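You operate a simulated robot arm through the tools that you are given. There is no shell and no other tool.

The job below is to be done with a simulated two-armed robot. You get a single attempt, and the scene is never put back.

TASK
Flush the hot engine till the heat pointer is in the green.
Fine: green valve open while you flush; then shut it and top the water up to the green band.

Only the result counts: the job must be done as asked and must still hold three seconds after the hand-in. Knocking over, shifting, dropping, spilling or breaking anything else fails it.

THE ROBOT
Two 7-joint arms with fingered hands on one trunk, on a base that drives. Base frame: it is fixed to the floor where the robot stands at the start and does not move with it; the origin is under the middle of the robot, x ahead of it, y to its left, z up. Units: m, degrees, N and s.
The left shoulder is at the start at [0.058, 0.185, 1.192], the right one opposite. With the tool pointing down near the work surface each hand reaches from about 0.1 to 0.82 m from the robot's upright axis, wherever it stands, measured 20 degrees to its own side. Places, roughly: black valve knob [1.7, -2.5, 0.8]; blue button [1.4, -2.6, 0.8]; green valve knob [1.6, -2.5, 0.8]; red speed lever [1.7, -2.6, 1.1]; red valve knob [1.8, -2.4, 0.8]; short lever [1.9, -2.6, 1.1]; yellow lock bar [2.1, -2.5, 0.8]. Payload 4 kg a hand.
Tool frame (each hand has its own): the origin (TCP) lies between the finger pads and is the grasp point; the fingertips stand 0.026 m ahead of it; z points along the fingers, y is the line along which they close. Largest opening 0.132 m; the body of the gripper starts 0.073 m behind the TCP. The gripper is a hand of 3 fingers: y runs from the thumb to the fingers, the wrist lies at [0, 0, -0.224] in the tool frame.
Orientation is that of the tool frame in the base frame, as a unit quaternion [x, y, z, w]. With the fingers straight down and closing along the base's y, the tool's x points along the base's -x, its y along +y and its z along -z.

THE INTERFACE
- The arms move only by the tool apply_moves. It takes "left_targets", "right_targets" or both (then of equal length, played together; a hand with none holds still); each is a list of rows, each a list of 2 entries, a list of its own where there are three numbers: the shift along the tool's x, y, z in m, then the turn, a rotation vector about the tool's x, y, z in degrees. In form: [[[tx, ty, tz], [ax, ay, az]], ...]. A call has 1 to 20 rows; each row shifts and turns the commanded pose from where the row before left it, along the tool's axes as they then stand. Rows are played at 5 a second. More than 0.05 m and 8.6 degrees between two rows, and nothing of the call is played. Where a pose cannot be reached the arm comes as near as it can. A force on the tool above 40 N (or 10 N above the force at the start of the call, whichever is more), or a blocked arm, ends the call early, and 0.2 s more pass. In this call time passes only in rows, and 0.2 s behind the last. The reply holds the time, the measured pose of the TCP, the force on the tool along the base axes, the opening and the grip force, in the units named above and with some noise, with the torque about the TCP (base axes, N m) and any sound that the robot's microphone picked up.
- Cameras (640 x 400 px; columns grow to the right, rows downward): "scene" is now at [0.163, -0.008, 1.4188]; the picture's right is [-0.07, -1.00, 0.01], its down [-0.59, 0.04, -0.81] and it looks along [0.81, -0.07, -0.59] (base axes); focal length 264 px, centre (320, 200). "left" rides on the left gripper at [-0.062, 0.003, -0.092] in its tool frame; the picture's right is [-0.05, -1.00, 0.00], its down [0.83, -0.04, -0.55] and it looks along [0.55, -0.03, 0.83] (tool axes); focal length 230 px, centre (320, 200). "right" rides on the right gripper at [0.062, 0.003, -0.092] in its tool frame; the picture's right is [-0.05, 1.00, 0.00], its down [-0.83, -0.04, -0.56] and it looks along [-0.55, -0.03, 0.83] (tool axes); focal length 230 px, centre (320, 200). There is no depth. A picture from a camera that has moved, and an enlarged one, comes with that camera's place and axes in the base frame and with its lens.
- get_image(camera): a new picture of that camera. The clock stands still meanwhile.
- move_column(by): slides the trunk up (or, below 0, down) by that many m; the arms and the scene camera ride with it, the base frame stays. It gives what a move gives, with no picture.
- drive_base(legs): drives the robot by 1 to 6 legs, each [ahead, left, turn to the left] in m, m and degrees, along the robot's own axes; the way and the turn of a leg run together, so that a leg with both is an arc; at most 1.5 m and 180 degrees a leg. The arms and the cameras ride along, it lands a little off, and it stops where it bumps. It gives what a move gives.
- curl_fingers(finger1, finger2, thumb_bend, hand): sets how far each is bent, from 0 (flat) to 100 (curled in); at 30 the hand is open as for a grip, at 70 the pads meet at the TCP. One left out holds its place. A second passes; each finger stops where it meets its share of the squeeze, and holds until it gets a number again. It is the only way to open and close the hand. It gives what a move gives, with no picture; readings hold the bend of each and the force on the fingers (four entries, about 0 where the hand has none), thumb and palm.
- pan_tilt(pan, tilt): turns the head with the scene camera to pan (to the left, within 86 degrees either way) and tilt (down, from -29 to 69), counted from straight ahead of the robot. It gives what a move gives.
- inspect(camera, box): a new picture of the part [left, top, right, bottom] of that camera's present view, enlarged. The clock stands still meanwhile.
- hand_in(): hands the job in; it is judged then, once.

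Nothing tells you exact positions but the pictures and the camera data. Unless the task says otherwise, let go and move clear before handing in.

The tools are called by a JSON object that holds its "name" and its "arguments". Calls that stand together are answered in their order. apply_moves: Moves the arms, as the interface text tells. Its arguments: {"type":"object","properties":{"left_targets":{"type":"array"},"right_targets":{"type":"array"}},"required":[]} The other tools are called the same way: move_column (by) slides the trunk up or down; curl_fingers (finger1, finger2, thumb_bend, hand) moves the fingers one by one; drive_base (legs) drives the base; pan_tilt (pan, tilt) turns the head that bears the scene camera; get_image (camera) takes a picture; inspect (camera, box) takes an enlarged picture of a part of a camera's view; hand_in () hands the job in.

At the start:

```text
t: 0.0
left_tcp_pos: [0.6027, 0.1966, 1.049]
left_tcp_rot: [-0.001, 1.0, -0.001, -0.001]
left_force: [0.3, 0.8, 0.5]
left_moment: [0.05, -0.04, -0.03]
left_gripper_width: 0.1319
left_gripper_force: 0.0
left_shape: jaw
left_bend: [30.0, 30.0, 30.0]
left_finger forces: [0.0, 0.0, 0.1, 0.1, 0.0, 0.0]
right_tcp_pos: [0.4686, -0.229, 1.0959]
right_tcp_rot: [0.001, 1.0, 0.001, 0.0]
right_force: [-0.6, -0.2, -0.1]
right_moment: [0.01, 0.0, -0.03]
right_gripper_width: 0.132
right_gripper_force: 0.0
right_shape: jaw
right_bend: [30.0, 30.0, 30.0]
right_finger forces: [0.0, 0.0, 0.0, 0.0, 0.0, 0.0]
trunk travel left (down, up): [-0.225, 0.237]
robot x, y, heading: [0.0024, 0.0016, 0.3]
head pan, tilt: [-4.3, 27.6]
```

scene: 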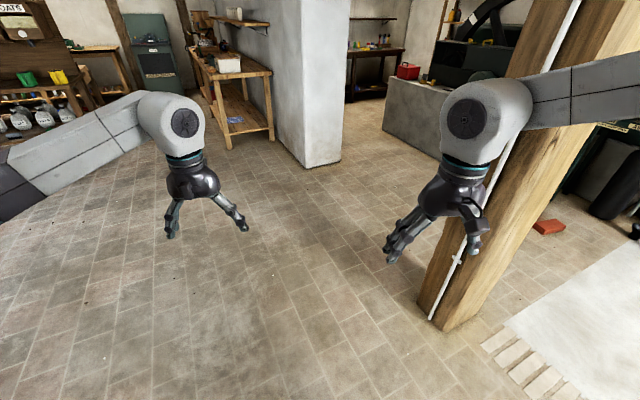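
right: 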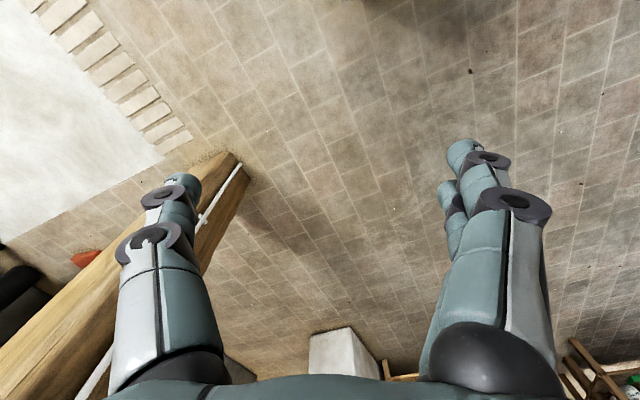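
left: 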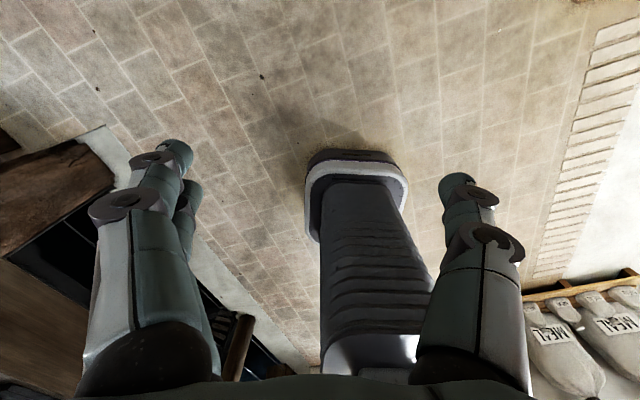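

I see a workshop with a wooden post ahead to my right; the engine controls should be about 2.5 m to the right and 1.7 m ahead. First I turn the head to look there.

{"name": "pan_tilt", "arguments": {"pan": -55, "tilt": 15}}

```text
t: 1.2
left_tcp_pos: [0.6031, 0.1967, 1.0494]
left_tcp_rot: [-0.001, 1.0, -0.001, -0.001]
left_force: [-0.6, 0.7, 0.3]
left_moment: [-0.02, -0.01, -0.03]
left_gripper_width: 0.1319
left_gripper_force: 0.1
left_shape: jaw
left_bend: [30.0, 30.0, 30.0]
left_finger forces: [0.1, 0.1, 0.0, 0.1, 0.0, 0.0]
right_tcp_pos: [0.4685, -0.2292, 1.0949]
right_tcp_rot: [0.001, 1.0, 0.0, 0.0]
right_force: [0.3, -0.1, -0.8]
right_moment: [0.0, 0.0, -0.01]
right_gripper_width: 0.1319
right_gripper_force: 0.0
right_shape: jaw
right_bend: [30.0, 30.0, 30.0]
right_finger forces: [0.0, 0.0, 0.1, 0.1, 0.0, 0.0]
trunk travel left (down, up): [-0.225, 0.237]
robot x, y, heading: [0.0064, 0.0005, 0.1]
head pan, tilt: [-55.0, 15.0]
```

I've turned the head to the right; now I take a picture to see the engine area.

{"name": "get_image", "arguments": {"camera": "scene"}}

{"name": "inspect", "arguments": {"camera": "scene", "box": [160, 50, 480, 250]}}

```text
taken
camera scene: at [0.1289, -0.0776, 1.4444], right [-0.81, -0.57, 0.12], down [-0.29, 0.21, -0.93], along [0.51, -0.79, -0.34], focal length 264 px, centre (320, 200)
```

scene: 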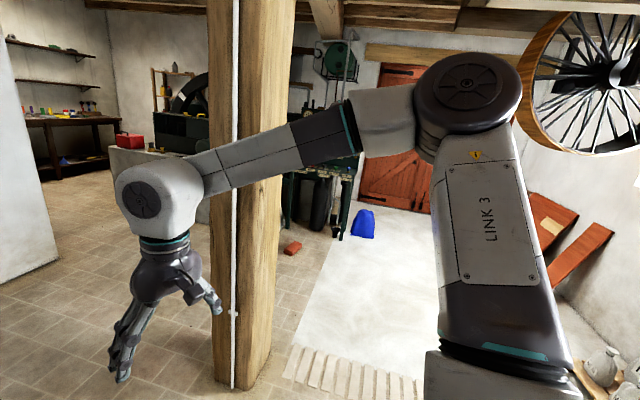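

```text
2.00 times, centred on (320, 150) of scene
camera zoom: at [0.1289, -0.0776, 1.4444], right [-0.81, -0.57, 0.12], down [-0.29, 0.21, -0.93], along [0.51, -0.79, -0.34], focal length 528 px, centre (320, 300)
```

zoom: 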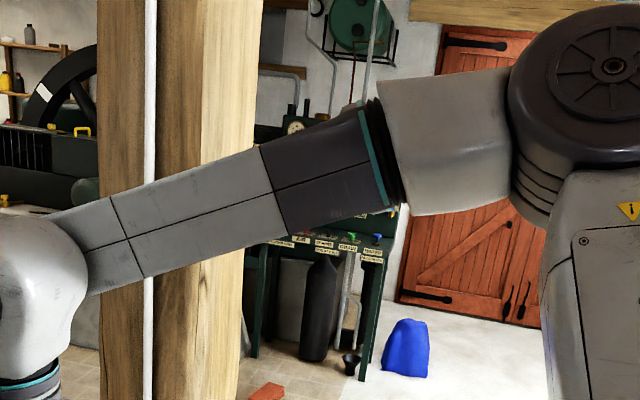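

The panel stand is hidden behind my right arm; the post stands near (0.95, -0.88), a red brick lies near (1.6, -2.0) and a blue sack near (1.2, -2.8). I turn right and go gently past the post for a clear view.

{"name": "drive_base", "arguments": {"legs": [[0, 0, -80], [0.9, 0.0, 0]]}}

{"name": "pan_tilt", "arguments": {"pan": 30, "tilt": 20}}

{"name": "get_image", "arguments": {"camera": "scene"}}

```text
t: 9.4
left_tcp_pos: [0.4251, -1.4542, 1.05]
left_tcp_rot: [0.652, 0.758, 0.001, -0.001]
left_force: [0.2, -0.3, 0.5]
left_moment: [0.02, 0.0, 0.02]
left_gripper_width: 0.1319
left_gripper_force: 0.0
left_shape: jaw
left_bend: [30.0, 30.0, 30.0]
left_finger forces: [0.0, 0.0, 0.1, 0.0, 0.0, 0.0]
right_tcp_pos: [-0.0146, -1.3842, 1.0957]
right_tcp_rot: [0.653, 0.757, 0.0, -0.001]
right_force: [-0.8, -0.9, 0.2]
right_moment: [-0.04, -0.01, -0.01]
right_gripper_width: 0.132
right_gripper_force: 0.2
right_shape: jaw
right_bend: [30.0, 30.0, 30.0]
right_finger forces: [0.0, 0.0, 0.0, 0.0, 0.0, 0.0]
trunk travel left (down, up): [-0.225, 0.237]
robot x, y, heading: [0.1385, -0.886, -81.6]
head pan, tilt: [-55.0, 15.0]
```

```text
t: 11.0
left_tcp_pos: [0.4263, -1.4544, 1.049]
left_tcp_rot: [0.652, 0.758, 0.0, -0.001]
left_force: [-0.5, 0.4, 0.2]
left_moment: [0.01, -0.03, -0.04]
left_gripper_width: 0.1318
left_gripper_force: 0.1
left_shape: jaw
left_bend: [30.0, 30.0, 30.0]
left_finger forces: [0.0, 0.1, 0.0, 0.0, 0.0, 0.0]
right_tcp_pos: [-0.0154, -1.3839, 1.0945]
right_tcp_rot: [0.653, 0.758, 0.0, 0.0]
right_force: [0.4, 0.6, -0.5]
right_moment: [0.0, 0.02, -0.01]
right_gripper_width: 0.1317
right_gripper_force: 0.1
right_shape: jaw
right_bend: [30.0, 30.0, 30.0]
right_finger forces: [0.0, 0.0, 0.0, 0.1, 0.0, 0.0]
trunk travel left (down, up): [-0.225, 0.237]
robot x, y, heading: [0.1433, -0.8883, -81.6]
head pan, tilt: [30.0, 20.0]
```

```text
taken
camera scene: at [0.2099, -1.035, 1.4325], right [-0.78, -0.62, -0.07], down [-0.23, 0.4, -0.89], along [0.58, -0.68, -0.46], focal length 264 px, centre (320, 200)
```

scene: 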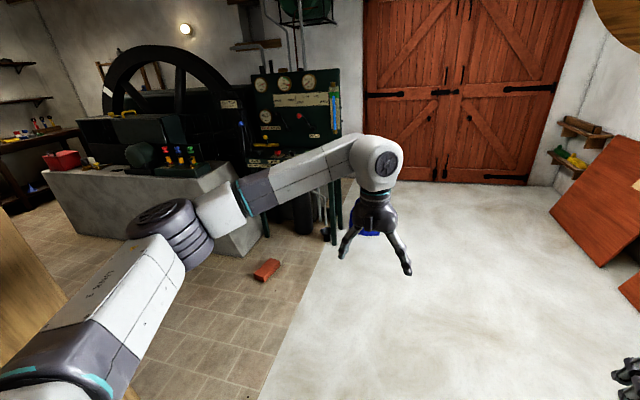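

Past the post now; I see the green gauge board beside the engine plinth, with the brick in front. I enlarge the board.

{"name": "inspect", "arguments": {"camera": "scene", "box": [230, 60, 360, 170]}}

{"name": "inspect", "arguments": {"camera": "scene", "box": [100, 120, 260, 290]}}

{"name": "inspect", "arguments": {"camera": "scene", "box": [230, 130, 420, 290]}}

```text
3.64 times, centred on (295, 115) of scene
camera zoom: at [0.2099, -1.035, 1.4325], right [-0.78, -0.62, -0.07], down [-0.23, 0.4, -0.89], along [0.58, -0.68, -0.46], focal length 959 px, centre (411, 509)
```

zoom: 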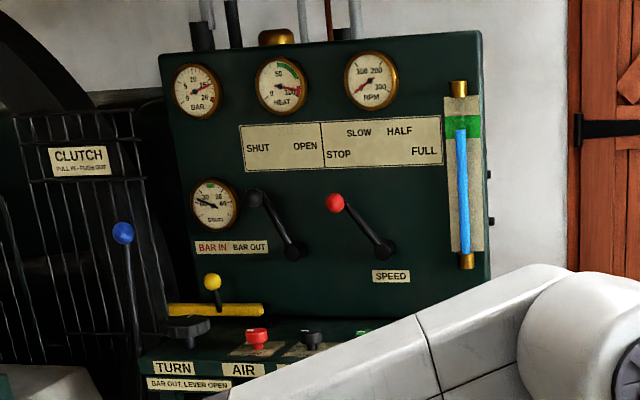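

```text
2.35 times, centred on (180, 205) of scene
camera zoom: at [0.2099, -1.035, 1.4325], right [-0.78, -0.62, -0.07], down [-0.23, 0.4, -0.89], along [0.58, -0.68, -0.46], focal length 621 px, centre (649, 188)
```

zoom: 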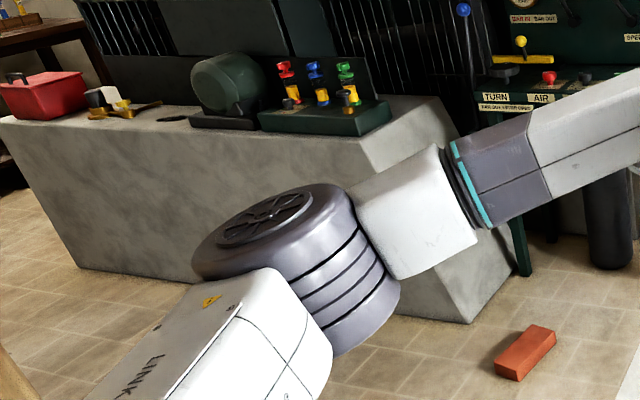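

```text
2.50 times, centred on (325, 210) of scene
camera zoom: at [0.2099, -1.035, 1.4325], right [-0.78, -0.62, -0.07], down [-0.23, 0.4, -0.89], along [0.58, -0.68, -0.46], focal length 659 px, centre (308, 175)
```

zoom: 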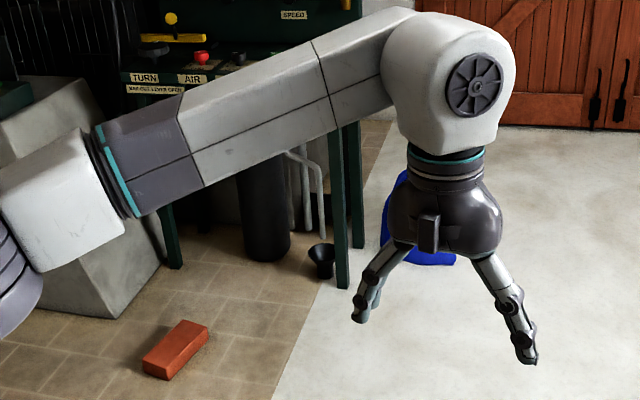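

The board shows HEAT (needle in the red), SPEED and short levers, and valve knobs on a shelf below; the brick is at about (1.6, -2.0), so I must stand to its near side. I drive closer, staying clear of post and brick.

{"name": "drive_base", "arguments": {"legs": [[0.75, 0, 0], [0, 0.6, 0], [0, 0, 15]]}}

{"name": "pan_tilt", "arguments": {"pan": 15, "tilt": 25}}

{"name": "get_image", "arguments": {"camera": "scene"}}

```text
t: 18.9
left_tcp_pos: [1.2543, -2.0245, 1.0487]
left_tcp_rot: [0.552, 0.834, -0.001, -0.001]
left_force: [-0.5, -0.3, 0.6]
left_moment: [-0.01, 0.02, 0.04]
left_gripper_width: 0.132
left_gripper_force: 0.1
left_shape: jaw
left_bend: [30.0, 30.0, 30.0]
left_finger forces: [0.0, 0.0, 0.1, 0.0, 0.1, 0.0]
right_tcp_pos: [0.8107, -2.0657, 1.0947]
right_tcp_rot: [0.553, 0.833, 0.0, 0.0]
right_force: [0.3, 0.3, 0.1]
right_moment: [0.01, 0.01, -0.02]
right_gripper_width: 0.1321
right_gripper_force: 0.1
right_shape: jaw
right_bend: [30.0, 30.0, 30.0]
right_finger forces: [0.0, 0.0, 0.1, 0.0, 0.1, 0.0]
trunk travel left (down, up): [-0.225, 0.237]
robot x, y, heading: [0.8377, -1.5433, -67.1]
head pan, tilt: [30.0, 20.0]
```

```text
t: 19.6
left_tcp_pos: [1.2545, -2.024, 1.0497]
left_tcp_rot: [0.552, 0.834, 0.0, -0.001]
left_force: [0.4, 0.1, -0.1]
left_moment: [0.02, -0.02, 0.03]
left_gripper_width: 0.1319
left_gripper_force: 0.2
left_shape: jaw
left_bend: [30.0, 30.0, 30.0]
left_finger forces: [0.0, 0.0, 0.0, 0.1, 0.0, 0.0]
right_tcp_pos: [0.8108, -2.0654, 1.0958]
right_tcp_rot: [0.553, 0.833, 0.0, 0.0]
right_force: [-0.2, -0.9, -0.4]
right_moment: [0.0, 0.02, 0.0]
right_gripper_width: 0.132
right_gripper_force: 0.1
right_shape: jaw
right_bend: [30.0, 30.0, 30.0]
right_finger forces: [0.1, 0.0, 0.0, 0.0, 0.1, 0.1]
trunk travel left (down, up): [-0.225, 0.237]
robot x, y, heading: [0.8403, -1.549, -67.3]
head pan, tilt: [15.0, 25.0]
```

```text
taken
camera scene: at [0.9239, -1.6869, 1.4233], right [-0.79, -0.61, -0.04], down [-0.31, 0.45, -0.84], along [0.53, -0.65, -0.54], focal length 264 px, centre (320, 200)
```

scene: 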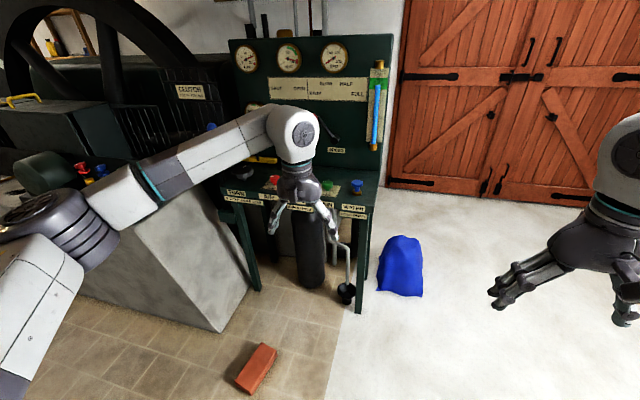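

{"name": "inspect", "arguments": {"camera": "scene", "box": [210, 150, 390, 262]}}

{"name": "inspect", "arguments": {"camera": "scene", "box": [220, 30, 400, 142]}}

```text
3.56 times, centred on (300, 206) of scene
camera zoom: at [0.9239, -1.6869, 1.4233], right [-0.79, -0.61, -0.04], down [-0.31, 0.45, -0.84], along [0.53, -0.65, -0.54], focal length 938 px, centre (391, 179)
```

zoom: 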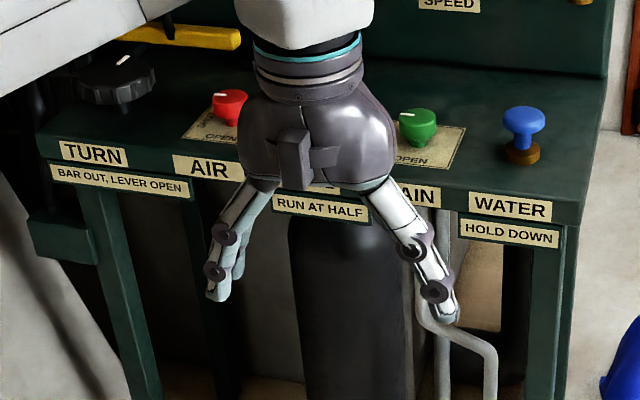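

```text
3.56 times, centred on (310, 86) of scene
camera zoom: at [0.9239, -1.6869, 1.4233], right [-0.79, -0.61, -0.04], down [-0.31, 0.45, -0.84], along [0.53, -0.65, -0.54], focal length 938 px, centre (356, 605)
```

zoom: 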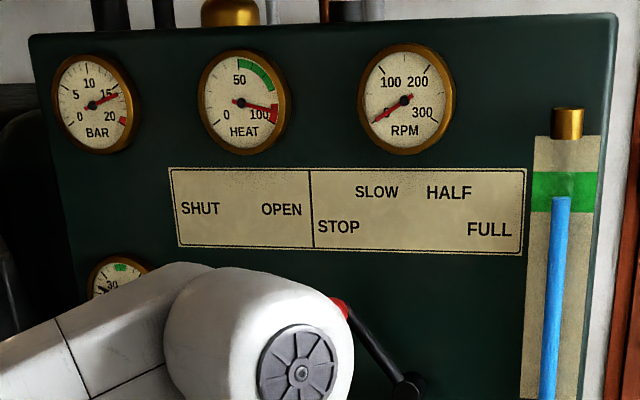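

The panel reads TURN, AIR (red), a black "run at half" valve, DRAIN (green) and WATER "hold down" (blue button). HEAT is in the red and the water level sits at the bottom of the green band, so I only need DRAIN and WATER. I pull the left arm back for a clear view.

{"name": "apply_moves", "arguments": {"left_targets": [[[0.045, 0, 0], [0, 0, 0]], [[0.045, 0, 0], [0, 0, 0]], [[0.045, 0, 0], [0, 0, 0]], [[0.045, 0, 0], [0, 0, 0]], [[0.045, 0, 0], [0, 0, 0]], [[0.045, 0, 0], [0, 0, 0]]]}}

{"name": "get_image", "arguments": {"camera": "scene"}}

{"name": "get_image", "arguments": {"camera": "left"}}

```text
t: 21.0
left_tcp_pos: [1.1484, -1.775, 1.0517]
left_tcp_rot: [0.552, 0.834, 0.0, -0.002]
left_force: [0.8, 0.4, 1.0]
left_moment: [0.01, 0.0, -0.03]
left_gripper_width: 0.1319
left_gripper_force: 0.0
left_shape: jaw
left_bend: [30.0, 30.0, 30.0]
left_finger forces: [0.1, 0.0, 0.0, 0.1, 0.0, 0.0]
right_tcp_pos: [0.8101, -2.0658, 1.0961]
right_tcp_rot: [0.553, 0.833, 0.0, 0.001]
right_force: [0.3, 0.4, 0.1]
right_moment: [-0.03, -0.03, -0.02]
right_gripper_width: 0.1318
right_gripper_force: 0.1
right_shape: jaw
right_bend: [30.0, 30.0, 30.0]
right_finger forces: [0.0, 0.0, 0.0, 0.0, 0.0, 0.0]
trunk travel left (down, up): [-0.225, 0.237]
robot x, y, heading: [0.8404, -1.549, -67.1]
head pan, tilt: [15.0, 25.0]
```

```text
taken
camera scene: at [0.9234, -1.6857, 1.4235], right [-0.79, -0.61, -0.04], down [-0.31, 0.45, -0.84], along [0.53, -0.65, -0.54], focal length 264 px, centre (320, 200)
```

scene: 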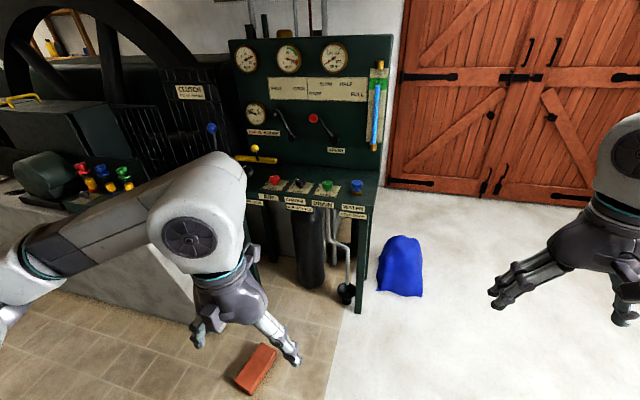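

```text
taken
camera left: at [1.1744, -1.8311, 1.1434], right [-0.9, -0.44, 0.0], down [-0.36, 0.75, 0.56], along [-0.24, 0.5, -0.83], focal length 230 px, centre (320, 200)
```

left: 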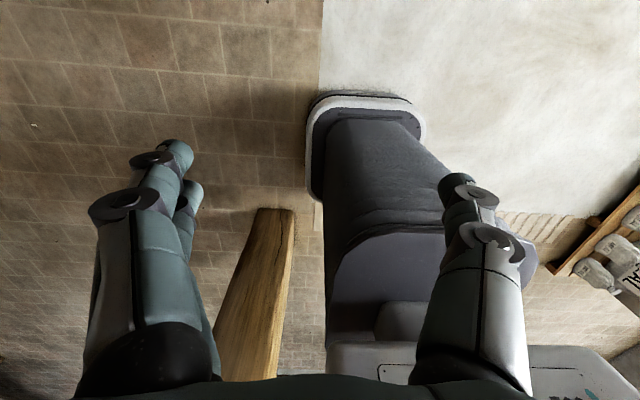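

The shelf is now clear to see. I enlarge the knobs and the gauges.

{"name": "inspect", "arguments": {"camera": "scene", "box": [250, 165, 380, 246]}}

{"name": "inspect", "arguments": {"camera": "scene", "box": [265, 25, 395, 106]}}

{"name": "inspect", "arguments": {"camera": "scene", "box": [290, 220, 410, 320]}}

```text
4.92 times, centred on (315, 206) of scene
camera zoom: at [0.9234, -1.6857, 1.4235], right [-0.79, -0.61, -0.04], down [-0.31, 0.45, -0.84], along [0.53, -0.65, -0.54], focal length 1299 px, centre (345, 173)
```

zoom: 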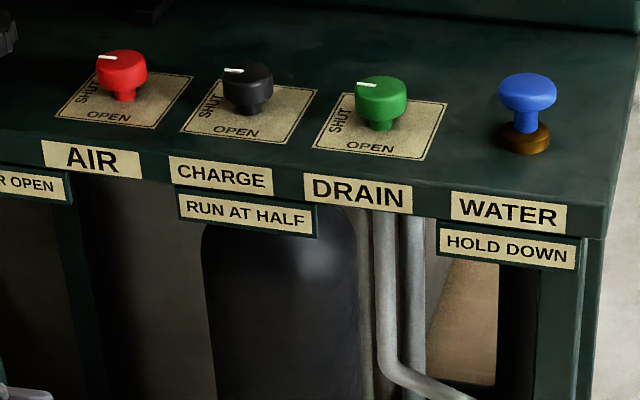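

```text
4.92 times, centred on (330, 66) of scene
camera zoom: at [0.9234, -1.6857, 1.4235], right [-0.79, -0.61, -0.04], down [-0.31, 0.45, -0.84], along [0.53, -0.65, -0.54], focal length 1299 px, centre (271, 862)
```

zoom: 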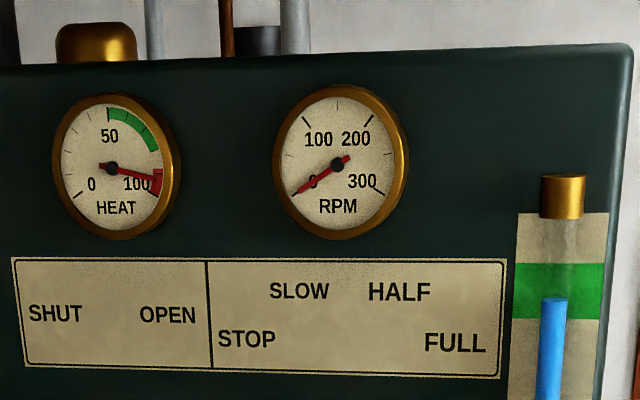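

```text
4.00 times, centred on (350, 270) of scene
camera zoom: at [0.9234, -1.6857, 1.4235], right [-0.79, -0.61, -0.04], down [-0.31, 0.45, -0.84], along [0.53, -0.65, -0.54], focal length 1055 px, centre (200, -80)
```

zoom: 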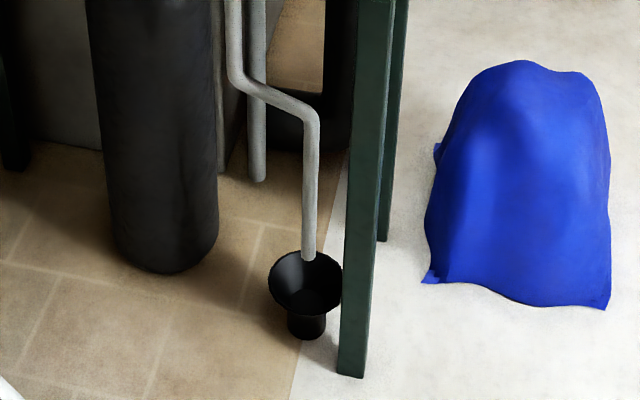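

Knob pointers are at SHUT (left); OPEN is toward the front, so the drain opens by a quarter turn counter-clockwise seen from above. I drive to about (1.1, -2.02), heading -60°, keeping about 0.5 m from the brick.

{"name": "drive_base", "arguments": {"legs": [[0.52, 0.03, 0], [0, 0, 6]]}}

{"name": "pan_tilt", "arguments": {"pan": 10, "tilt": 30}}

{"name": "get_image", "arguments": {"camera": "scene"}}

{"name": "get_image", "arguments": {"camera": "right"}}

{"name": "get_image", "arguments": {"camera": "left"}}

```text
t: 24.6
left_tcp_pos: [1.4046, -2.2157, 1.0505]
left_tcp_rot: [0.507, 0.862, -0.001, -0.002]
left_force: [-0.1, 0.4, -0.5]
left_moment: [0.0, 0.01, 0.0]
left_gripper_width: 0.1322
left_gripper_force: 0.1
left_shape: jaw
left_bend: [30.0, 30.0, 30.0]
left_finger forces: [0.0, 0.0, 0.0, 0.0, 0.1, 0.1]
right_tcp_pos: [1.0977, -2.54, 1.0949]
right_tcp_rot: [0.509, 0.861, 0.0, 0.0]
right_force: [0.3, 0.6, -0.3]
right_moment: [-0.02, 0.01, 0.01]
right_gripper_width: 0.1318
right_gripper_force: 0.1
right_shape: jaw
right_bend: [30.0, 30.0, 30.0]
right_finger forces: [0.0, 0.1, 0.0, 0.0, 0.0, 0.2]
trunk travel left (down, up): [-0.225, 0.237]
robot x, y, heading: [1.0732, -2.0216, -60.9]
head pan, tilt: [15.0, 25.0]
```

```text
t: 25.3
left_tcp_pos: [1.4042, -2.2172, 1.0514]
left_tcp_rot: [0.508, 0.861, 0.0, -0.002]
left_force: [0.5, -0.3, -1.1]
left_moment: [0.01, 0.02, 0.01]
left_gripper_width: 0.1317
left_gripper_force: 0.0
left_shape: jaw
left_bend: [30.0, 30.0, 30.0]
left_finger forces: [0.1, 0.0, 0.0, 0.0, 0.0, 0.0]
right_tcp_pos: [1.099, -2.5397, 1.0949]
right_tcp_rot: [0.509, 0.861, 0.0, 0.0]
right_force: [0.2, 0.3, -0.1]
right_moment: [0.0, -0.01, -0.01]
right_gripper_width: 0.1321
right_gripper_force: 0.2
right_shape: jaw
right_bend: [30.0, 30.0, 30.0]
right_finger forces: [0.1, 0.0, 0.0, 0.0, 0.0, 0.0]
trunk travel left (down, up): [-0.225, 0.237]
robot x, y, heading: [1.0721, -2.0206, -61.1]
head pan, tilt: [10.0, 30.0]
```

```text
taken
camera scene: at [1.1634, -2.1536, 1.4154], right [-0.78, -0.63, -0.02], down [-0.37, 0.49, -0.79], along [0.51, -0.6, -0.62], focal length 264 px, centre (320, 200)
```

scene: 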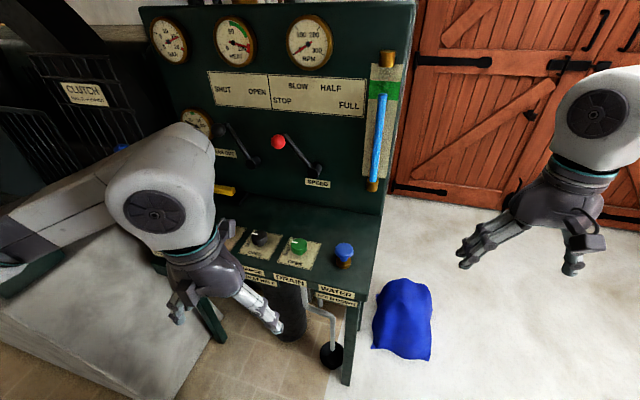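

```text
taken
camera right: at [1.0715, -2.484, 1.1878], right [0.9, 0.44, 0.0], down [0.36, -0.75, 0.56], along [0.24, -0.5, -0.83], focal length 230 px, centre (320, 200)
```

right: 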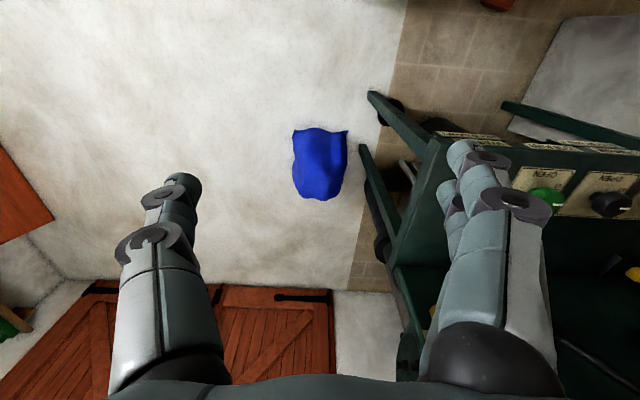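

```text
taken
camera left: at [1.4359, -2.2693, 1.1429], right [-0.85, -0.53, 0.0], down [-0.44, 0.71, 0.56], along [-0.3, 0.47, -0.83], focal length 230 px, centre (320, 200)
```

left: 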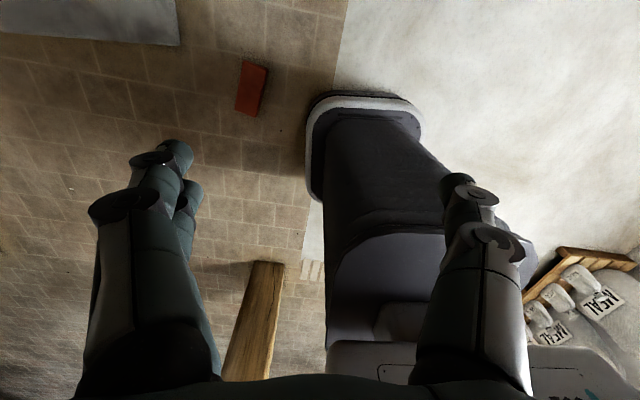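

The stance is good: brick clear, green knob triangulated at about (1.557, -2.510, 0.83). I enlarge both views for finer positions.

{"name": "inspect", "arguments": {"camera": "scene", "box": [230, 215, 390, 315]}}

{"name": "inspect", "arguments": {"camera": "right", "box": [440, 90, 640, 290]}}

{"name": "inspect", "arguments": {"camera": "scene", "box": [200, 0, 420, 130]}}

```text
4.00 times, centred on (310, 265) of scene
camera zoom: at [1.1634, -2.1536, 1.4154], right [-0.78, -0.63, -0.02], down [-0.37, 0.49, -0.79], along [0.51, -0.6, -0.62], focal length 1055 px, centre (360, -60)
```

zoom: 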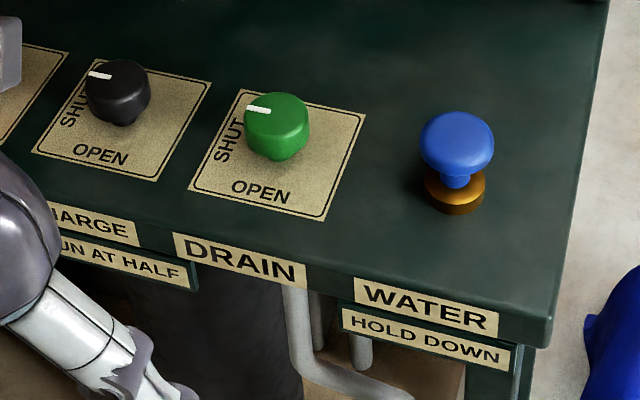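

```text
2.00 times, centred on (540, 190) of right
camera zoom: at [1.0715, -2.484, 1.1878], right [0.9, 0.44, 0.0], down [0.36, -0.75, 0.56], along [0.24, -0.5, -0.83], focal length 460 px, centre (-120, 220)
```

zoom: 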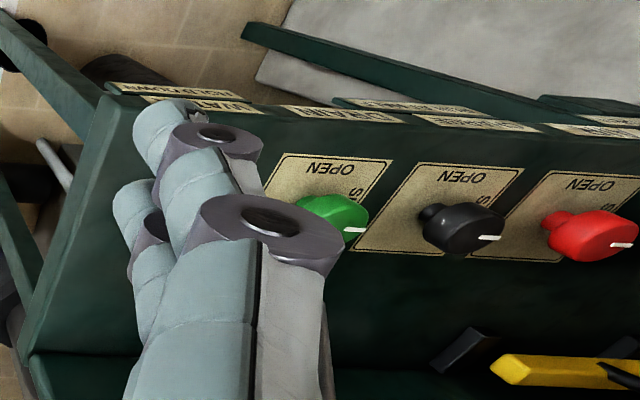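

```text
2.91 times, centred on (310, 65) of scene
camera zoom: at [1.1634, -2.1536, 1.4154], right [-0.78, -0.63, -0.02], down [-0.37, 0.49, -0.79], along [0.51, -0.6, -0.62], focal length 767 px, centre (349, 593)
```

zoom: 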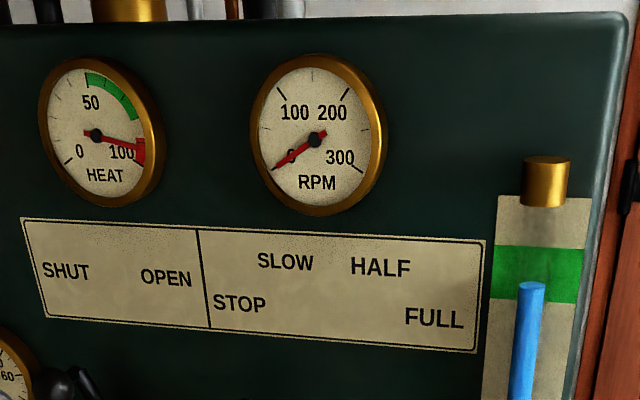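

Green knob sits at about (1.56, -2.515), top near z 0.84; blue button at (1.43, -2.565), top near z 0.86; shelf top about 0.79. I bring the open left hand above the green knob, high, and pre-turn it 45° clockwise so the quarter turn stays centred.

{"name": "apply_moves", "arguments": {"left_targets": [[[-0.045, 0, 0], [0, 0, 0]], [[-0.045, 0, 0], [0, 0, 0]], [[-0.045, 0, 0], [0, 0, 0]], [[-0.045, 0, 0], [0, 0, 0]], [[-0.045, 0, 0], [0, 0, 0]], [[-0.045, -0.004, 0], [0, 0, 0]], [[-0.045, -0.005, 0], [0, 0, 0]], [[-0.02, 0, 0], [0, 0, 0]], [[0, 0, 0], [0, 0, 7.5]], [[0, 0, 0], [0, 0, 7.5]], [[0, 0, 0], [0, 0, 7.5]], [[0, 0, 0], [0, 0, 7.5]], [[0, 0, 0], [0, 0, 7.5]], [[0, 0, 0], [0, 0, 7.5]]]}}

{"name": "get_image", "arguments": {"camera": "scene"}}

{"name": "get_image", "arguments": {"camera": "left"}}

{"name": "get_image", "arguments": {"camera": "right"}}

```text
t: 28.3
left_tcp_pos: [1.5594, -2.516, 1.0496]
left_tcp_rot: [0.8, 0.599, -0.001, -0.001]
left_force: [-1.1, -0.1, -0.2]
left_moment: [0.02, -0.01, -0.02]
left_gripper_width: 0.1318
left_gripper_force: 0.0
left_shape: jaw
left_bend: [30.0, 30.0, 30.0]
left_finger forces: [0.1, 0.1, 0.0, 0.0, 0.0, 0.0]
right_tcp_pos: [1.0979, -2.5402, 1.0946]
right_tcp_rot: [0.508, 0.861, 0.0, -0.001]
right_force: [-0.1, -0.6, -0.1]
right_moment: [-0.03, 0.03, -0.01]
right_gripper_width: 0.1321
right_gripper_force: 0.1
right_shape: jaw
right_bend: [30.0, 30.0, 30.0]
right_finger forces: [0.0, 0.0, 0.1, 0.1, 0.0, 0.0]
trunk travel left (down, up): [-0.225, 0.237]
robot x, y, heading: [1.0726, -2.0175, -61.2]
head pan, tilt: [10.0, 30.0]
```

```text
taken
camera scene: at [1.163, -2.1537, 1.4154], right [-0.78, -0.63, -0.03], down [-0.37, 0.49, -0.79], along [0.5, -0.6, -0.62], focal length 264 px, centre (320, 200)
```

scene: 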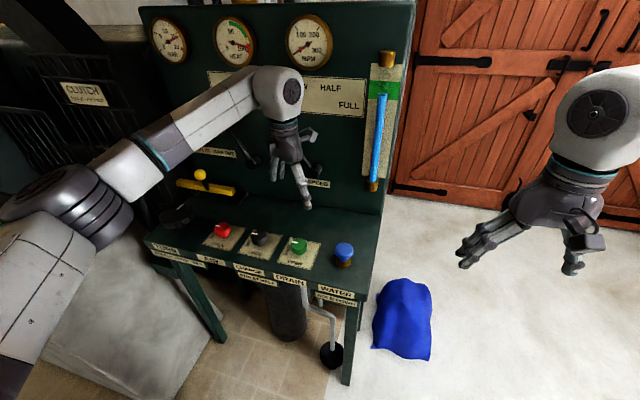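

```text
taken
camera left: at [1.5438, -2.5753, 1.1422], right [-0.97, 0.23, 0.0], down [0.19, 0.81, 0.56], along [0.12, 0.54, -0.83], focal length 230 px, centre (320, 200)
```

left: 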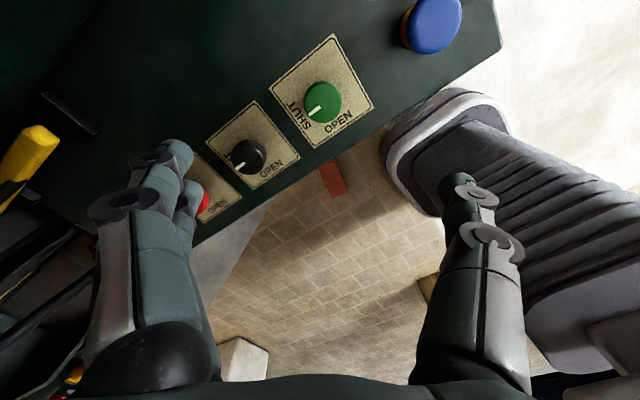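

```text
taken
camera right: at [1.0712, -2.484, 1.1878], right [0.9, 0.44, 0.0], down [0.36, -0.75, 0.56], along [0.24, -0.5, -0.83], focal length 230 px, centre (320, 200)
```

right: 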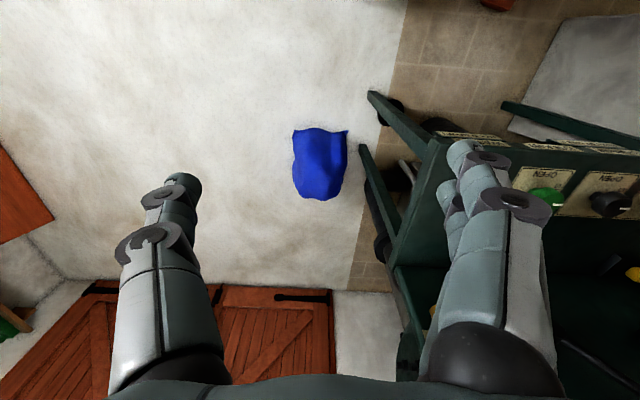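

The left-hand camera looks right down on the green knob, which is slightly off the TCP line. I enlarge that view to refine.

{"name": "inspect", "arguments": {"camera": "left", "box": [240, 0, 480, 150]}}

{"name": "inspect", "arguments": {"camera": "scene", "box": [220, 50, 400, 280]}}

```text
2.67 times, centred on (360, 75) of left
camera zoom: at [1.5438, -2.5753, 1.1422], right [-0.97, 0.23, 0.0], down [0.19, 0.81, 0.56], along [0.12, 0.54, -0.83], focal length 614 px, centre (213, 533)
```

zoom: 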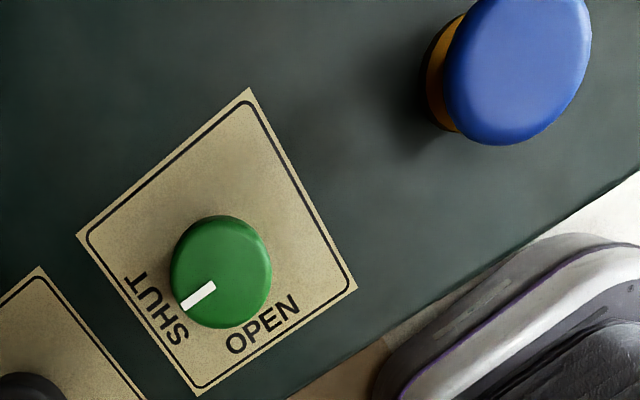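

```text
1.74 times, centred on (310, 165) of scene
camera zoom: at [1.163, -2.1537, 1.4154], right [-0.78, -0.63, -0.03], down [-0.37, 0.49, -0.79], along [0.5, -0.6, -0.62], focal length 459 px, centre (337, 261)
```

zoom: 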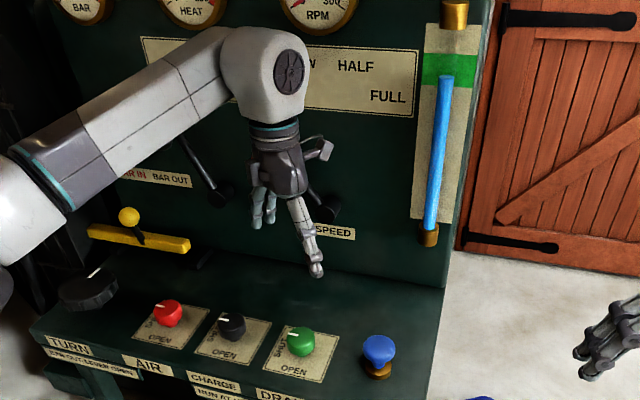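

The knob is at (1.553, -2.5215), head about 47 mm across, top z≈0.84 over a plate at z≈0.79. I part-close the left hand, correct the offset and come down to just above it.

{"name": "curl_fingers", "arguments": {"hand": "left", "finger1": 42, "finger2": 42, "thumb_bend": 42}}

{"name": "apply_moves", "arguments": {"left_targets": [[[-0.007, -0.0047, 0], [0, 0, 0]], [[0, 0, 0.04], [0, 0, 0]], [[0, 0, 0.04], [0, 0, 0]], [[0, 0, 0.04], [0, 0, 0]], [[0, 0, 0.03], [0, 0, 0]]]}}

{"name": "get_image", "arguments": {"camera": "left"}}

{"name": "inspect", "arguments": {"camera": "scene", "box": [220, 130, 400, 300]}}

```text
t: 29.3
left_tcp_pos: [1.5583, -2.5155, 1.0497]
left_tcp_rot: [0.799, 0.602, 0.0, 0.0]
left_force: [0.4, -0.6, 0.5]
left_moment: [-0.04, 0.0, -0.01]
left_gripper_width: 0.0955
left_gripper_force: 0.1
left_shape: fingers
left_bend: [42.0, 42.0, 42.0]
left_finger forces: [0.1, 0.0, 0.0, 0.0, 0.0, 0.0]
right_tcp_pos: [1.0976, -2.5394, 1.094]
right_tcp_rot: [0.509, 0.861, 0.001, 0.0]
right_force: [-0.2, 0.3, -0.5]
right_moment: [0.04, 0.05, 0.03]
right_gripper_width: 0.132
right_gripper_force: 0.1
right_shape: jaw
right_bend: [30.0, 30.0, 30.0]
right_finger forces: [0.0, 0.1, 0.0, 0.1, 0.0, 0.0]
trunk travel left (down, up): [-0.225, 0.237]
robot x, y, heading: [1.0705, -2.0177, -61.1]
head pan, tilt: [10.0, 30.0]
```

```text
t: 30.5
left_tcp_pos: [1.5535, -2.5213, 0.8996]
left_tcp_rot: [0.799, 0.602, -0.001, -0.002]
left_force: [1.0, -0.4, 0.0]
left_moment: [0.01, 0.01, -0.01]
left_gripper_width: 0.0955
left_gripper_force: 0.0
left_shape: fingers
left_bend: [42.0, 42.0, 42.0]
left_finger forces: [0.0, 0.0, 0.0, 0.0, 0.1, 0.0]
right_tcp_pos: [1.0982, -2.54, 1.0954]
right_tcp_rot: [0.508, 0.862, 0.0, 0.0]
right_force: [-0.4, 0.2, -0.2]
right_moment: [0.03, 0.03, -0.02]
right_gripper_width: 0.1318
right_gripper_force: 0.1
right_shape: jaw
right_bend: [30.0, 30.0, 30.0]
right_finger forces: [0.1, 0.0, 0.0, 0.0, 0.0, 0.0]
trunk travel left (down, up): [-0.225, 0.237]
robot x, y, heading: [1.0734, -2.0189, -61.2]
head pan, tilt: [10.0, 30.0]
```

```text
taken
camera left: at [1.5394, -2.5809, 0.9931], right [-0.97, 0.23, 0.0], down [0.19, 0.81, 0.56], along [0.12, 0.54, -0.83], focal length 230 px, centre (320, 200)
```

left: 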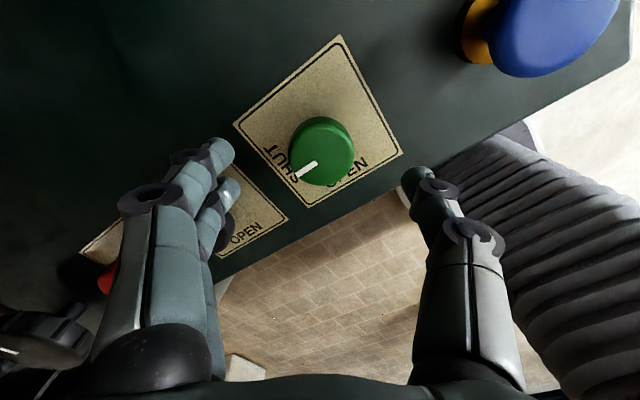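

```text
2.35 times, centred on (310, 215) of scene
camera zoom: at [1.1636, -2.154, 1.4153], right [-0.78, -0.63, -0.02], down [-0.37, 0.49, -0.79], along [0.5, -0.6, -0.62], focal length 621 px, centre (344, 165)
```

zoom: 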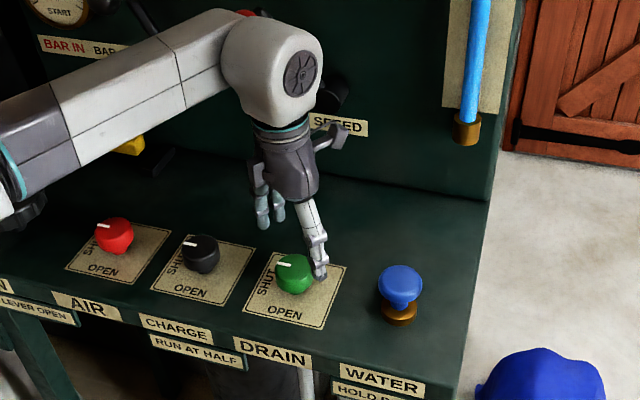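

The hand is centred on the knob within about 3 mm. I come down so the pads are level with the knob head (TCP z ≈ 0.828).

{"name": "apply_moves", "arguments": {"left_targets": [[[-0.002, -0.003, 0.025], [0, 0, 0]], [[0, 0, 0.025], [0, 0, 0]], [[0, 0, 0.02], [0, 0, 0]]]}}

{"name": "get_image", "arguments": {"camera": "left"}}

{"name": "inspect", "arguments": {"camera": "scene", "box": [240, 150, 380, 290]}}

```text
t: 31.3
left_tcp_pos: [1.5488, -2.5197, 0.8317]
left_tcp_rot: [0.798, 0.602, 0.0, -0.001]
left_force: [0.0, 0.2, 0.0]
left_moment: [-0.01, -0.02, -0.03]
left_gripper_width: 0.0956
left_gripper_force: 0.1
left_shape: fingers
left_bend: [42.0, 42.0, 42.0]
left_finger forces: [0.1, 0.0, 0.0, 0.1, 0.0, 0.0]
right_tcp_pos: [1.0977, -2.5387, 1.0948]
right_tcp_rot: [0.509, 0.861, 0.001, 0.0]
right_force: [-1.1, -1.4, 0.5]
right_moment: [0.03, -0.02, -0.01]
right_gripper_width: 0.1319
right_gripper_force: 0.0
right_shape: jaw
right_bend: [30.0, 30.0, 30.0]
right_finger forces: [0.0, 0.0, 0.0, 0.1, 0.1, 0.0]
trunk travel left (down, up): [-0.225, 0.237]
robot x, y, heading: [1.0699, -2.0197, -61.3]
head pan, tilt: [10.0, 30.0]
```

```text
taken
camera left: at [1.5345, -2.5793, 0.9242], right [-0.97, 0.23, 0.0], down [0.19, 0.81, 0.56], along [0.12, 0.54, -0.83], focal length 230 px, centre (320, 200)
```

left: 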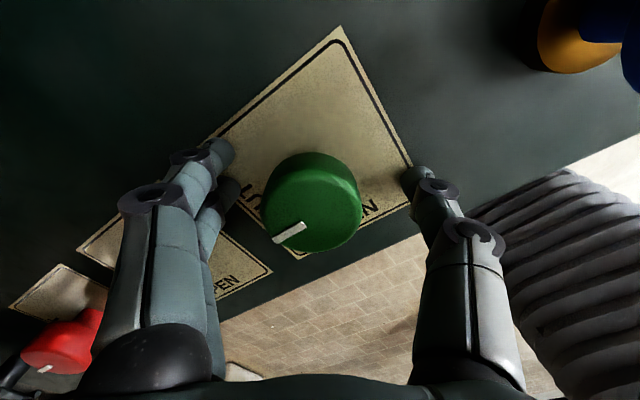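

```text
2.86 times, centred on (310, 220) of scene
camera zoom: at [1.1629, -2.1539, 1.4154], right [-0.78, -0.63, -0.03], down [-0.37, 0.49, -0.79], along [0.51, -0.6, -0.62], focal length 754 px, centre (349, 143)
```

zoom: 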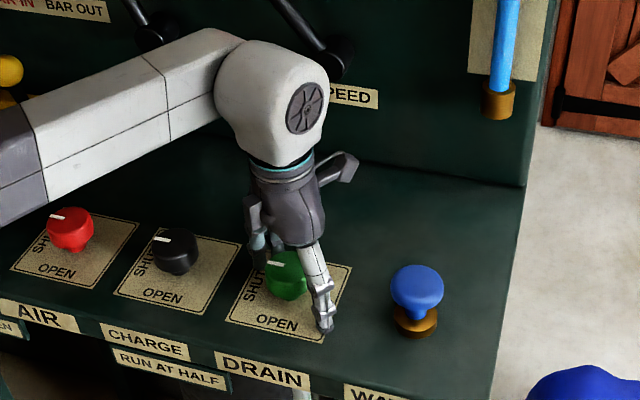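

The knob's centre is about 4 mm toward the fingers and its top is at z≈0.833. I correct, drop 7 mm more and close on the knob.

{"name": "apply_moves", "arguments": {"left_targets": [[[0, 0.004, 0.004], [0, 0, 0]], [[0, 0, 0.003], [0, 0, 0]]]}}

{"name": "curl_fingers", "arguments": {"hand": "left", "finger1": 66, "finger2": 66, "thumb_bend": 66}}

{"name": "get_image", "arguments": {"camera": "left"}}

{"name": "inspect", "arguments": {"camera": "scene", "box": [240, 150, 380, 290]}}

```text
t: 31.9
left_tcp_pos: [1.5509, -2.5203, 0.8319]
left_tcp_rot: [0.799, 0.602, -0.003, 0.003]
left_force: [3.1, 3.4, 28.4]
left_moment: [0.33, 0.18, -0.05]
left_gripper_width: 0.095
left_gripper_force: 14.6
left_shape: fingers
left_bend: [42.0, 43.0, 42.0]
left_finger forces: [2.8, 9.4, 0.1, 0.1, 16.9, 0.1]
right_tcp_pos: [1.0963, -2.5365, 1.0977]
right_tcp_rot: [0.508, 0.861, -0.001, 0.001]
right_force: [0.1, 0.6, 0.0]
right_moment: [0.0, -0.02, -0.03]
right_gripper_width: 0.1317
right_gripper_force: 0.2
right_shape: jaw
right_bend: [30.0, 30.0, 30.0]
right_finger forces: [0.0, 0.0, 0.0, 0.1, 0.1, 0.0]
trunk travel left (down, up): [-0.225, 0.237]
robot x, y, heading: [1.0684, -2.0196, -61.0]
head pan, tilt: [10.0, 30.0]
```

```text
t: 32.9
left_tcp_pos: [1.5498, -2.5211, 0.8299]
left_tcp_rot: [0.799, 0.602, -0.002, 0.004]
left_force: [-1.2, -2.5, 36.9]
left_moment: [0.23, 0.13, -0.15]
left_gripper_width: 0.0287
left_gripper_force: 23.2
left_shape: fingers
left_bend: [63.0, 65.0, 65.0]
left_finger forces: [2.6, 19.2, 0.0, 0.0, 25.6, 0.0]
right_tcp_pos: [1.0958, -2.5379, 1.0954]
right_tcp_rot: [0.508, 0.861, 0.0, 0.002]
right_force: [-0.3, -0.1, 0.0]
right_moment: [0.01, 0.01, 0.02]
right_gripper_width: 0.1317
right_gripper_force: 0.0
right_shape: jaw
right_bend: [30.0, 30.0, 30.0]
right_finger forces: [0.0, 0.0, 0.0, 0.1, 0.0, 0.1]
trunk travel left (down, up): [-0.225, 0.237]
robot x, y, heading: [1.0728, -2.0217, -61.1]
head pan, tilt: [10.0, 30.0]
```

```text
taken
camera left: at [1.5341, -2.5811, 0.9234], right [-0.97, 0.23, 0.0], down [0.19, 0.81, 0.55], along [0.13, 0.53, -0.84], focal length 230 px, centre (320, 200)
```

left: 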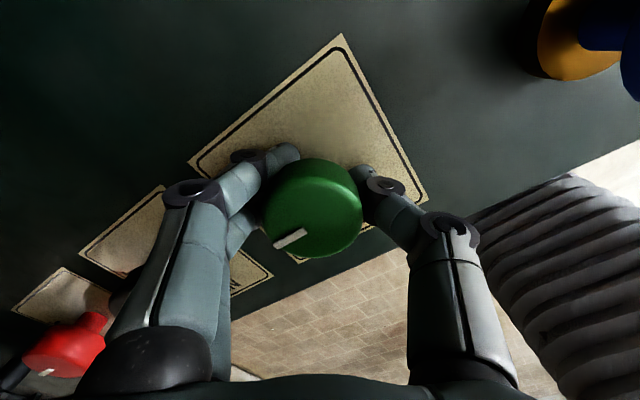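

```text
2.86 times, centred on (310, 220) of scene
camera zoom: at [1.1596, -2.1507, 1.4161], right [-0.78, -0.63, -0.03], down [-0.37, 0.49, -0.79], along [0.51, -0.6, -0.61], focal length 754 px, centre (349, 143)
```

zoom: 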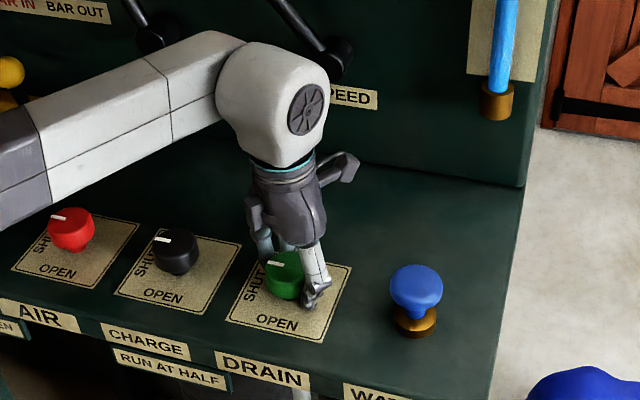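

The fingertips touched the plate (37 N up) and closed on the narrow stem under the head. I ease open, rise about 11 mm and re-grip on the head itself.

{"name": "curl_fingers", "arguments": {"hand": "left", "finger1": 45, "finger2": 45, "thumb_bend": 45}}

{"name": "apply_moves", "arguments": {"left_targets": [[[0, 0.001, -0.006], [0, 0, 0]], [[0, 0, -0.006], [0, 0, 0]]]}}

{"name": "get_image", "arguments": {"camera": "left"}}

```text
t: 33.9
left_tcp_pos: [1.5513, -2.5219, 0.8319]
left_tcp_rot: [0.798, 0.602, -0.003, 0.004]
left_force: [8.9, -3.9, 42.0]
left_moment: [0.36, 1.05, 0.03]
left_gripper_width: 0.0655
left_gripper_force: 21.4
left_shape: fingers
left_bend: [45.0, 45.0, 54.0]
left_finger forces: [0.1, 0.2, 0.0, 0.0, 42.3, 0.0]
right_tcp_pos: [1.0962, -2.5366, 1.0968]
right_tcp_rot: [0.508, 0.861, -0.001, 0.002]
right_force: [0.3, -0.8, 0.1]
right_moment: [-0.05, 0.02, -0.01]
right_gripper_width: 0.1319
right_gripper_force: 0.1
right_shape: jaw
right_bend: [30.0, 30.0, 30.0]
right_finger forces: [0.0, 0.0, 0.1, 0.0, 0.0, 0.1]
trunk travel left (down, up): [-0.225, 0.237]
robot x, y, heading: [1.0684, -2.0177, -61.1]
head pan, tilt: [10.0, 30.0]
```

```text
t: 34.5
left_tcp_pos: [1.551, -2.518, 0.8319]
left_tcp_rot: [0.8, 0.601, 0.002, -0.003]
left_force: [0.6, 1.0, 3.0]
left_moment: [-0.06, -0.18, 0.05]
left_gripper_width: 0.0845
left_gripper_force: 1.6
left_shape: fingers
left_bend: [45.0, 45.0, 45.0]
left_finger forces: [3.1, 0.5, 0.0, 0.0, 0.0, 0.0]
right_tcp_pos: [1.0973, -2.5391, 1.0949]
right_tcp_rot: [0.51, 0.86, -0.001, 0.0]
right_force: [-0.9, 0.6, -0.6]
right_moment: [-0.01, -0.01, -0.03]
right_gripper_width: 0.132
right_gripper_force: 0.1
right_shape: jaw
right_bend: [30.0, 30.0, 30.0]
right_finger forces: [0.1, 0.0, 0.0, 0.1, 0.1, 0.0]
trunk travel left (down, up): [-0.225, 0.237]
robot x, y, heading: [1.0726, -2.0175, -61.0]
head pan, tilt: [10.0, 30.0]
```

```text
taken
camera left: at [1.5363, -2.5798, 0.9241], right [-0.97, 0.23, 0.0], down [0.19, 0.81, 0.56], along [0.13, 0.55, -0.83], focal length 230 px, centre (320, 200)
```

left: 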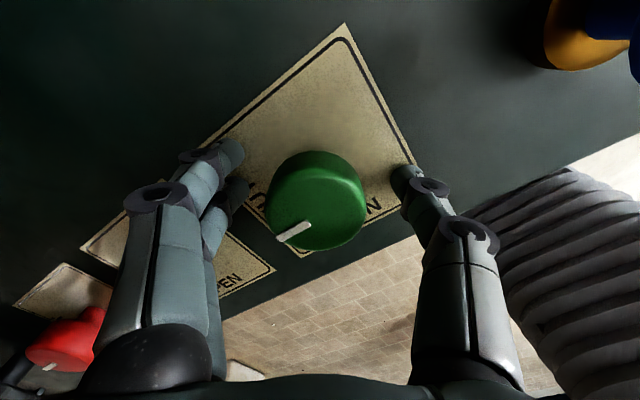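

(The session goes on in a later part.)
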